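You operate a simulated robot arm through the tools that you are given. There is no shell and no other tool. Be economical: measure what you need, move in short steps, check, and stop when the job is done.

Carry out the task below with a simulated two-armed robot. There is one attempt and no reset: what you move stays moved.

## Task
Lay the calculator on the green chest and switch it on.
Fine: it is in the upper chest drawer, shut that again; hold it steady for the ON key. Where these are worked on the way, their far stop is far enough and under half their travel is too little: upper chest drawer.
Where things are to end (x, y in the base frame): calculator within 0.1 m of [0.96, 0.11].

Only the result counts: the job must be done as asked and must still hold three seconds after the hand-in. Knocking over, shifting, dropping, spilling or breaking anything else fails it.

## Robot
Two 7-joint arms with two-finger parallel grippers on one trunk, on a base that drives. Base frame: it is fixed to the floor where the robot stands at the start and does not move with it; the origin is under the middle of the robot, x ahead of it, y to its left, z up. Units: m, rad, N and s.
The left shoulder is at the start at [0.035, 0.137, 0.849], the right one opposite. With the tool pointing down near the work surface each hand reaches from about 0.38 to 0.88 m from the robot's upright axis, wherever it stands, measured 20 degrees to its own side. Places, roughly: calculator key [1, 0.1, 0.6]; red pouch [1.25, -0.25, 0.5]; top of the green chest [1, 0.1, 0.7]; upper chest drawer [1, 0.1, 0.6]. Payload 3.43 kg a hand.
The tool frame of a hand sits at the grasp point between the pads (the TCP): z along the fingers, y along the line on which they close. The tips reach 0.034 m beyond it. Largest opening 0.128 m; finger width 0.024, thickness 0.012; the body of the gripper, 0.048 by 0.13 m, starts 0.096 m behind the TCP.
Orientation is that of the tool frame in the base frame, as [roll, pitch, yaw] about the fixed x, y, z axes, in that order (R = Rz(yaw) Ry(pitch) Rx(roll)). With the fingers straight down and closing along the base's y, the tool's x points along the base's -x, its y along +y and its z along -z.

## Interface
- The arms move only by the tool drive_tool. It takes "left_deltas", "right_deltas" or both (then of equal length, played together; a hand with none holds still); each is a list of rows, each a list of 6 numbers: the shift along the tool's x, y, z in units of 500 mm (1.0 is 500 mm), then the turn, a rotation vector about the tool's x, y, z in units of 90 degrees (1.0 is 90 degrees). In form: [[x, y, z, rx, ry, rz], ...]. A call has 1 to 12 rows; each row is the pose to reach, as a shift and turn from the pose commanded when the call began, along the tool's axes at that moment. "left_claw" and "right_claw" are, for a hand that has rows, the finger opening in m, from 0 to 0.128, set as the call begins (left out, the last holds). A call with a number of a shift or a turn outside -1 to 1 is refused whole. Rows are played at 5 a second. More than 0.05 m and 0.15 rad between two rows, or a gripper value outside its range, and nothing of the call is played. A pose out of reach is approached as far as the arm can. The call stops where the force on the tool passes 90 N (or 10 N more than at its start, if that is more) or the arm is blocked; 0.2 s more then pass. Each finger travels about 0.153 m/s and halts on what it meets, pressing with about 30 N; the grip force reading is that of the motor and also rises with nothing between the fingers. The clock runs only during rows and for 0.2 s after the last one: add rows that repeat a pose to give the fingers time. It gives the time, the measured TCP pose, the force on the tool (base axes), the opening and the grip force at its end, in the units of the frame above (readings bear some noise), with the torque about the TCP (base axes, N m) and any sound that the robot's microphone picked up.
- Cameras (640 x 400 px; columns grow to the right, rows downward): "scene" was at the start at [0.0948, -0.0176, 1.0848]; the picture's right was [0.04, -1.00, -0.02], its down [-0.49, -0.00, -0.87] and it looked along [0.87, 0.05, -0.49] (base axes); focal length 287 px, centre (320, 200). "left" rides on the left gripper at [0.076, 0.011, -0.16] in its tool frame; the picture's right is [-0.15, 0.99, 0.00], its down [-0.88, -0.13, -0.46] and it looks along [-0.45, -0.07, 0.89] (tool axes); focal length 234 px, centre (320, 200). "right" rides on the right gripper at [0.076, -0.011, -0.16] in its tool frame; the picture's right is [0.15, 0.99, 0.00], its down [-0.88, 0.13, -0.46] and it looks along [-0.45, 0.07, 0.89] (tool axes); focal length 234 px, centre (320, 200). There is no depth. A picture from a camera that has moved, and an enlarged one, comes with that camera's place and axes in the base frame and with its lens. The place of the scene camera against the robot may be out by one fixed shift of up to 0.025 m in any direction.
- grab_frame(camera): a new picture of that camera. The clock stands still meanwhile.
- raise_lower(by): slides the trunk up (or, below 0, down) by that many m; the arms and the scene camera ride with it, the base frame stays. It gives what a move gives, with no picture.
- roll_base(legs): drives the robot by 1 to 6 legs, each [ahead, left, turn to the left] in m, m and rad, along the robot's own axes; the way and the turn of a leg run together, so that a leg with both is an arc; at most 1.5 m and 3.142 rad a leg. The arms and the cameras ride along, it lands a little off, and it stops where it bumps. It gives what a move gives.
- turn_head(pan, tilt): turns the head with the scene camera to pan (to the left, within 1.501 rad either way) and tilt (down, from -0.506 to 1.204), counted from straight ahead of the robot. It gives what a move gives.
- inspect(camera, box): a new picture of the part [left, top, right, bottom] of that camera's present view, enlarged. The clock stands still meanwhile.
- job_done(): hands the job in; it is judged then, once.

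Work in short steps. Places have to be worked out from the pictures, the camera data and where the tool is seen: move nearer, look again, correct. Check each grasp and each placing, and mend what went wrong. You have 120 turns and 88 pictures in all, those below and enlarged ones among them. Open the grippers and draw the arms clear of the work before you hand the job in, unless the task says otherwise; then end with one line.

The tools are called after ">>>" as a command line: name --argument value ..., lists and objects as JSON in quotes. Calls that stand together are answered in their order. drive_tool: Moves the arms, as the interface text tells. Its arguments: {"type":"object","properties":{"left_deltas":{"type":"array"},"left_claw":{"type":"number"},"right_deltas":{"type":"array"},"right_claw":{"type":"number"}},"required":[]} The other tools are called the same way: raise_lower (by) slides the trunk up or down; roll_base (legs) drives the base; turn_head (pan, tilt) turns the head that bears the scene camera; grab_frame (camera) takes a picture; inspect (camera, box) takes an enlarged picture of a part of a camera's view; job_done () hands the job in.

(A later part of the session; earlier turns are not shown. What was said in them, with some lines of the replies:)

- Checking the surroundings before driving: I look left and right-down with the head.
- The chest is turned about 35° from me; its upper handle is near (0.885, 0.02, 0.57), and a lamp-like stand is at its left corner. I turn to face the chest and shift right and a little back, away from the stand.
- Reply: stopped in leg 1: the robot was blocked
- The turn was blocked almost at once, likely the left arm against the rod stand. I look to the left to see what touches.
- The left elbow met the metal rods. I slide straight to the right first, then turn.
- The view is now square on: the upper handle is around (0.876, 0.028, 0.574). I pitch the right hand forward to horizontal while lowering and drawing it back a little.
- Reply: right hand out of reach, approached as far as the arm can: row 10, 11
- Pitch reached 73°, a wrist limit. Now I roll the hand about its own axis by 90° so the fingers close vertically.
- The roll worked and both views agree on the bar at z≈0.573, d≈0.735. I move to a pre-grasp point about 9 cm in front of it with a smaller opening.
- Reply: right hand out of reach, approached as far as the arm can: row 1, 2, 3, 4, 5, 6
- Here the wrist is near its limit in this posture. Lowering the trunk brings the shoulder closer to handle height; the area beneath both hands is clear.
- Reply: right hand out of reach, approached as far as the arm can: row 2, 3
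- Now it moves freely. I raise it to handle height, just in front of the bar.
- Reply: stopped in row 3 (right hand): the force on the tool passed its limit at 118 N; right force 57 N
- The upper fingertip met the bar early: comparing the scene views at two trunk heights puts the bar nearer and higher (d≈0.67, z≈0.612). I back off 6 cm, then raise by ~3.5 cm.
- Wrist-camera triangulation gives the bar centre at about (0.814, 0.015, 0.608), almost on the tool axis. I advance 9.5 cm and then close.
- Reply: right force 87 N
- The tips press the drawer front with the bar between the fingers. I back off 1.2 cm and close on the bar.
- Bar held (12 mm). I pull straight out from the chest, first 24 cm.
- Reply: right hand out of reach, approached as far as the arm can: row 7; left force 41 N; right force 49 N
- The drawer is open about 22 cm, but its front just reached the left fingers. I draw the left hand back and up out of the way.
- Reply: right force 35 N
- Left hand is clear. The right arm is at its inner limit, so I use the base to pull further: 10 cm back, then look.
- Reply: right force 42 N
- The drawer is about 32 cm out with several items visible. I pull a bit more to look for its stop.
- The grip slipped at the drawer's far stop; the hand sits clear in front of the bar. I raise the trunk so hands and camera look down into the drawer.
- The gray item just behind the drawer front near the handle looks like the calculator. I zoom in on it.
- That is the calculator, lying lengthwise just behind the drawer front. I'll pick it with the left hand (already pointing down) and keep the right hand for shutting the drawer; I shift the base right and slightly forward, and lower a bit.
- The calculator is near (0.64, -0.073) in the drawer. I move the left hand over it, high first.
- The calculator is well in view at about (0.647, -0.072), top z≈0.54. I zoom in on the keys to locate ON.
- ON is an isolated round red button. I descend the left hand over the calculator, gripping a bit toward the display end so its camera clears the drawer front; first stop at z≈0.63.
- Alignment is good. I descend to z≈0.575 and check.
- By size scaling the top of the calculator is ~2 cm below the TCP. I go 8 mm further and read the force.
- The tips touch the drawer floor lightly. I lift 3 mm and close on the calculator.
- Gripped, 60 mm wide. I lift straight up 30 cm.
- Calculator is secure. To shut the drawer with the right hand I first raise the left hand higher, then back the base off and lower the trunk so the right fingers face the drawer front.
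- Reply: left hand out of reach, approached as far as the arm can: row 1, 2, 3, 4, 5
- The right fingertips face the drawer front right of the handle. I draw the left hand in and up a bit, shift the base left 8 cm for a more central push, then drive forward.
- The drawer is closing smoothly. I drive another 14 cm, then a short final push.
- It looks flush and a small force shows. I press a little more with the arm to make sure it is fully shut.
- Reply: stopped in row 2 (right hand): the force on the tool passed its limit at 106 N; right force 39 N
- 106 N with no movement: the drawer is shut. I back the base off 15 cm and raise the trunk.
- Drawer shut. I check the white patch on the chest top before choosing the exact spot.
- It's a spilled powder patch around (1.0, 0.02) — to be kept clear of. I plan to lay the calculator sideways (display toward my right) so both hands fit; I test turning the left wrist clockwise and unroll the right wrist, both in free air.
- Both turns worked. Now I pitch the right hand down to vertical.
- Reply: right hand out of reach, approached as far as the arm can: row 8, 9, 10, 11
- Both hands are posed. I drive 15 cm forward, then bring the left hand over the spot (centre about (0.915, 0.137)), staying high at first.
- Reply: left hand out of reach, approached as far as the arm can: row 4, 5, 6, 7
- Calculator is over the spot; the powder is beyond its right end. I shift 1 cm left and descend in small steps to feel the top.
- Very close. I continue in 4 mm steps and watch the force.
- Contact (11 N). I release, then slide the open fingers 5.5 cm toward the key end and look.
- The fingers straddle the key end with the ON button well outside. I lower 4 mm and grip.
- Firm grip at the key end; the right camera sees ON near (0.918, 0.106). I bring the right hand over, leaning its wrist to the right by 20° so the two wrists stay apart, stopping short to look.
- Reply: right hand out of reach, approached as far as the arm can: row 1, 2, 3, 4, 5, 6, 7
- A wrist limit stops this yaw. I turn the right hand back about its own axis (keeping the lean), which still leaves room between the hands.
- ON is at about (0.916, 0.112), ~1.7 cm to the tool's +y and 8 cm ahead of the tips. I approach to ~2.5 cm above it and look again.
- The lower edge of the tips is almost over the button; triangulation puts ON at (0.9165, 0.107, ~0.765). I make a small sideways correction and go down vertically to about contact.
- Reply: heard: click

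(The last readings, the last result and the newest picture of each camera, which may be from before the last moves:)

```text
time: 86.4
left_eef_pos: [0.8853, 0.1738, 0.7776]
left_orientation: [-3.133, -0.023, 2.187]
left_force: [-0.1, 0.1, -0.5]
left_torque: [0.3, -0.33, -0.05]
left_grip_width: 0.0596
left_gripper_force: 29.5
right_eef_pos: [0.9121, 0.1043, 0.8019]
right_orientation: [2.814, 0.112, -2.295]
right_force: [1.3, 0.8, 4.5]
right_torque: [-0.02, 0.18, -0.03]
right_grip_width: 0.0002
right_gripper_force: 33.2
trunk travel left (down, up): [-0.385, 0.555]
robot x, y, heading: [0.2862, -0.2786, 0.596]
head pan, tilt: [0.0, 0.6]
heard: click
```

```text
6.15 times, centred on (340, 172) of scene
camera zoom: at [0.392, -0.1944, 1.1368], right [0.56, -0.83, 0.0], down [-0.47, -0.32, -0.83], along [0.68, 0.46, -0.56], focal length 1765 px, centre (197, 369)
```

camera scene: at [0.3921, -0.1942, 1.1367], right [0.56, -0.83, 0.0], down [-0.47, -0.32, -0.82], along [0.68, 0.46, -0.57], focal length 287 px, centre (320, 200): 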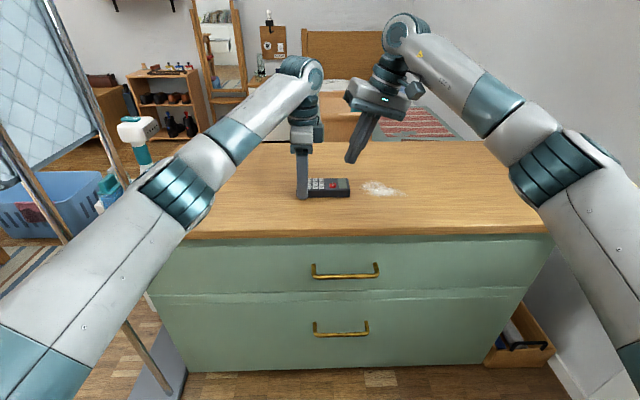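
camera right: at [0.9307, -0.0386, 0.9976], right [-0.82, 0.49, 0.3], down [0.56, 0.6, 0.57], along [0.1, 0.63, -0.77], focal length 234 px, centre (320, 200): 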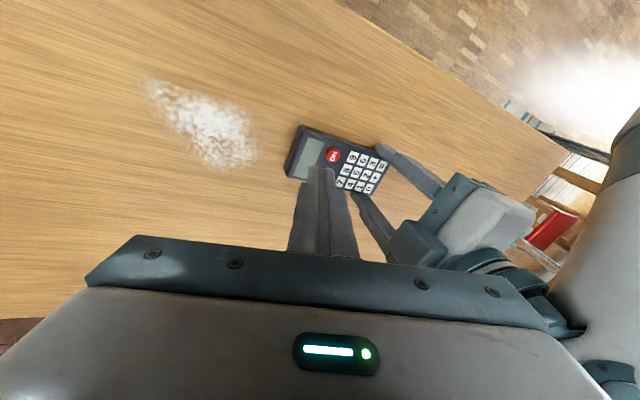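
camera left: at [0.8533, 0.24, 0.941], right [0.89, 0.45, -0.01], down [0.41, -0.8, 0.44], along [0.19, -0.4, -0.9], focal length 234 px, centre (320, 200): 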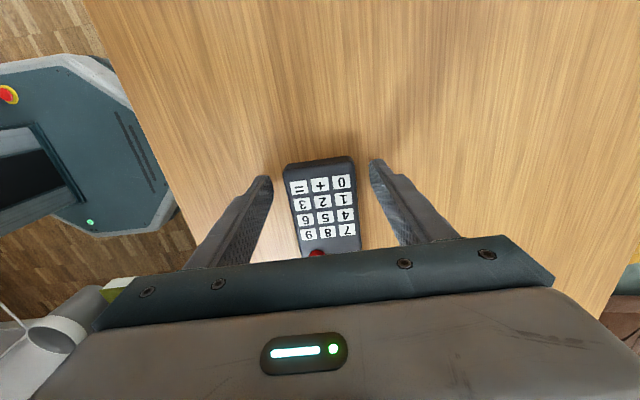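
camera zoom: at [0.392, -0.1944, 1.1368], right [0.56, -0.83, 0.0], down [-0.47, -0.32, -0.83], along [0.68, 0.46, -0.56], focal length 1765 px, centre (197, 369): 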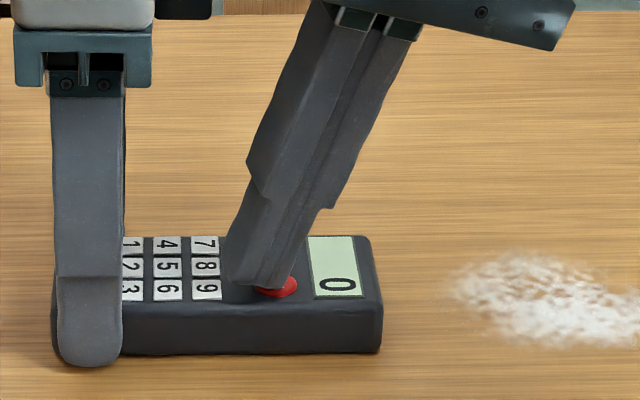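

A click was heard and the display shows 0: it is on. I lift the right hand straight off and away to the right.

>>> drive_tool --right_deltas '[[-0.006, 0.019, -0.056, 0, 0, 0], [-0.013, 0.038, -0.113, 0, 0, 0], [-0.01, -0.02, -0.17, 0, 0, 0], [-0.005, -0.09, -0.22, 0, 0, 0], [0, -0.16, -0.26, 0, 0, 0]]'

>>> drive_tool --left_deltas '[[0, 0, 0, 0, 0, 0], [0, 0, 0, 0, 0, 0]]' --left_claw 0.085

>>> drive_tool --left_deltas '[[0, 0, -0.04, 0, 0, 0], [0, 0, -0.1, 0, 0, 0], [0, 0, -0.18, 0, 0, 0], [0.04, 0, -0.25, 0, 0, 0], [0.1, 0, -0.3, 0, 0, 0]]'

>>> grab_frame --camera "scene"

```text
time: 87.6
left_eef_pos: [0.8849, 0.1734, 0.7766]
left_orientation: [-3.133, -0.024, 2.187]
left_force: [1.1, -1.6, 2.3]
left_torque: [0.13, -0.04, -0.02]
left_grip_width: 0.0591
left_gripper_force: 29.7
right_eef_pos: [0.997, 0.0172, 0.899]
right_orientation: [2.816, 0.11, -2.294]
right_force: [-0.2, -0.5, 0.3]
right_torque: [-0.02, 0.0, 0.0]
right_grip_width: 0.0
right_gripper_force: 33.5
trunk travel left (down, up): [-0.385, 0.555]
robot x, y, heading: [0.2895, -0.2835, 0.601]
head pan, tilt: [0.0, 0.6]
```

```text
time: 88.2
left_eef_pos: [0.8858, 0.1735, 0.777]
left_orientation: [-3.129, -0.022, 2.187]
left_force: [0.4, 0.3, 0.2]
left_torque: [0.02, 0.05, -0.02]
left_grip_width: 0.0849
left_gripper_force: 0.0
right_eef_pos: [0.9962, 0.0183, 0.8994]
right_orientation: [2.817, 0.108, -2.297]
right_force: [-0.9, -0.2, 0.2]
right_torque: [0.0, 0.02, -0.03]
right_grip_width: 0.0
right_gripper_force: 33.1
trunk travel left (down, up): [-0.385, 0.555]
robot x, y, heading: [0.2882, -0.2816, 0.595]
head pan, tilt: [0.0, 0.6]
```

```text
time: 89.4
left_eef_pos: [0.8615, 0.2119, 0.9288]
left_orientation: [-3.133, -0.021, 2.188]
left_force: [0.0, 0.3, -0.3]
left_torque: [0.0, 0.03, -0.03]
left_grip_width: 0.0851
left_gripper_force: 0.1
right_eef_pos: [0.9946, 0.019, 0.9002]
right_orientation: [2.816, 0.107, -2.294]
right_force: [-0.1, 0.6, 0.2]
right_torque: [-0.02, 0.0, 0.02]
right_grip_width: 0.0
right_gripper_force: 33.0
trunk travel left (down, up): [-0.385, 0.555]
robot x, y, heading: [0.289, -0.2861, 0.595]
head pan, tilt: [0.0, 0.6]
```

```text
31 pictures are left
camera scene: at [0.3914, -0.1942, 1.1368], right [0.56, -0.83, 0.0], down [-0.47, -0.32, -0.83], along [0.68, 0.46, -0.56], focal length 287 px, centre (320, 200)
```

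scene: 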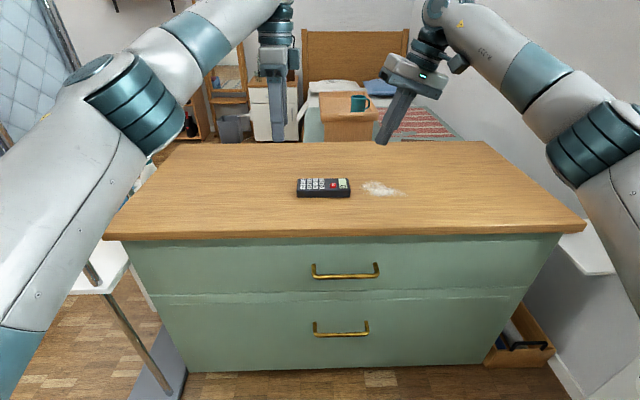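

The calculator stands free with the drawer shut. I open the right gripper and back the robot off so that the arms are clear.

>>> drive_tool --right_deltas '[[0, 0, -0.04, 0, 0, 0], [0, 0, -0.08, 0, 0, 0]]' --right_claw 0.1

>>> roll_base --legs '[[-0.25, 0, 0]]'

>>> grab_frame --camera "scene"

>>> inspect --camera "scene" --box '[260, 110, 420, 210]'

```text
time: 90.0
left_eef_pos: [0.8604, 0.2115, 0.9269]
left_orientation: [-3.133, -0.021, 2.185]
left_force: [-0.2, -0.3, 0.8]
left_torque: [0.02, 0.0, -0.02]
left_grip_width: 0.085
left_gripper_force: 0.1
right_eef_pos: [1.0003, 0.0043, 0.9376]
right_orientation: [2.818, 0.111, -2.296]
right_force: [-0.7, -0.7, 0.2]
right_torque: [0.0, 0.0, 0.01]
right_grip_width: 0.1001
right_gripper_force: 0.0
trunk travel left (down, up): [-0.385, 0.555]
robot x, y, heading: [0.2888, -0.2809, 0.598]
head pan, tilt: [0.0, 0.6]
```

```text
time: 91.8
left_eef_pos: [0.6591, 0.0787, 0.9303]
left_orientation: [-3.134, -0.022, 2.189]
left_force: [1.1, -0.6, 0.0]
left_torque: [-0.01, -0.03, 0.03]
left_grip_width: 0.085
left_gripper_force: 0.0
right_eef_pos: [0.7988, -0.1274, 0.9364]
right_orientation: [2.817, 0.111, -2.29]
right_force: [-0.2, 0.8, -0.2]
right_torque: [0.04, 0.01, -0.03]
right_grip_width: 0.0997
right_gripper_force: 0.0
trunk travel left (down, up): [-0.385, 0.555]
robot x, y, heading: [0.0889, -0.418, 0.599]
head pan, tilt: [0.0, 0.6]
```

```text
30 pictures are left
camera scene: at [0.192, -0.3304, 1.1368], right [0.57, -0.82, 0.0], down [-0.47, -0.32, -0.83], along [0.68, 0.47, -0.56], focal length 287 px, centre (320, 200)
```

scene: 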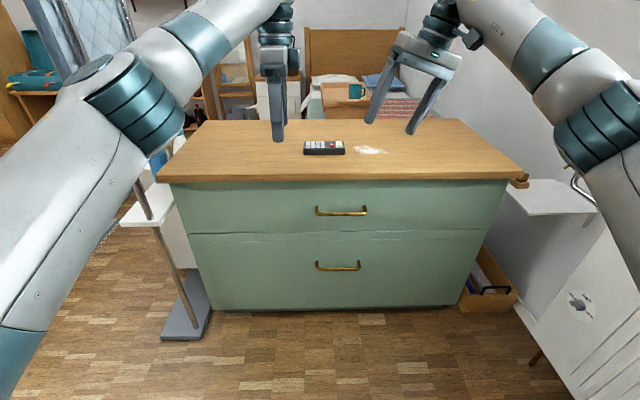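

```text
4.00 times, centred on (340, 160) of scene
camera zoom: at [0.192, -0.3304, 1.1368], right [0.57, -0.82, 0.0], down [-0.47, -0.32, -0.83], along [0.68, 0.47, -0.56], focal length 1147 px, centre (240, 360)
```

zoom: 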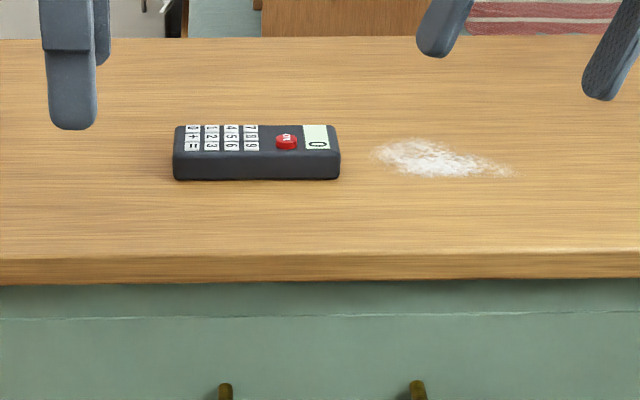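

The calculator is lit and lies free on the chest, within the target circle. The drawer is shut, the grippers are open and the arms are clear, so I hand in.

>>> job_done

```text
The job is handed in.
```

The calculator is lying on the green chest at about (0.91, 0.14), roughly 6 cm from the target point. It is switched on with the display showing 0, and the upper drawer is shut. On the first turn the left elbow bumped the rod stand at the chest's left corner, but the stand looked upright in later pictures.
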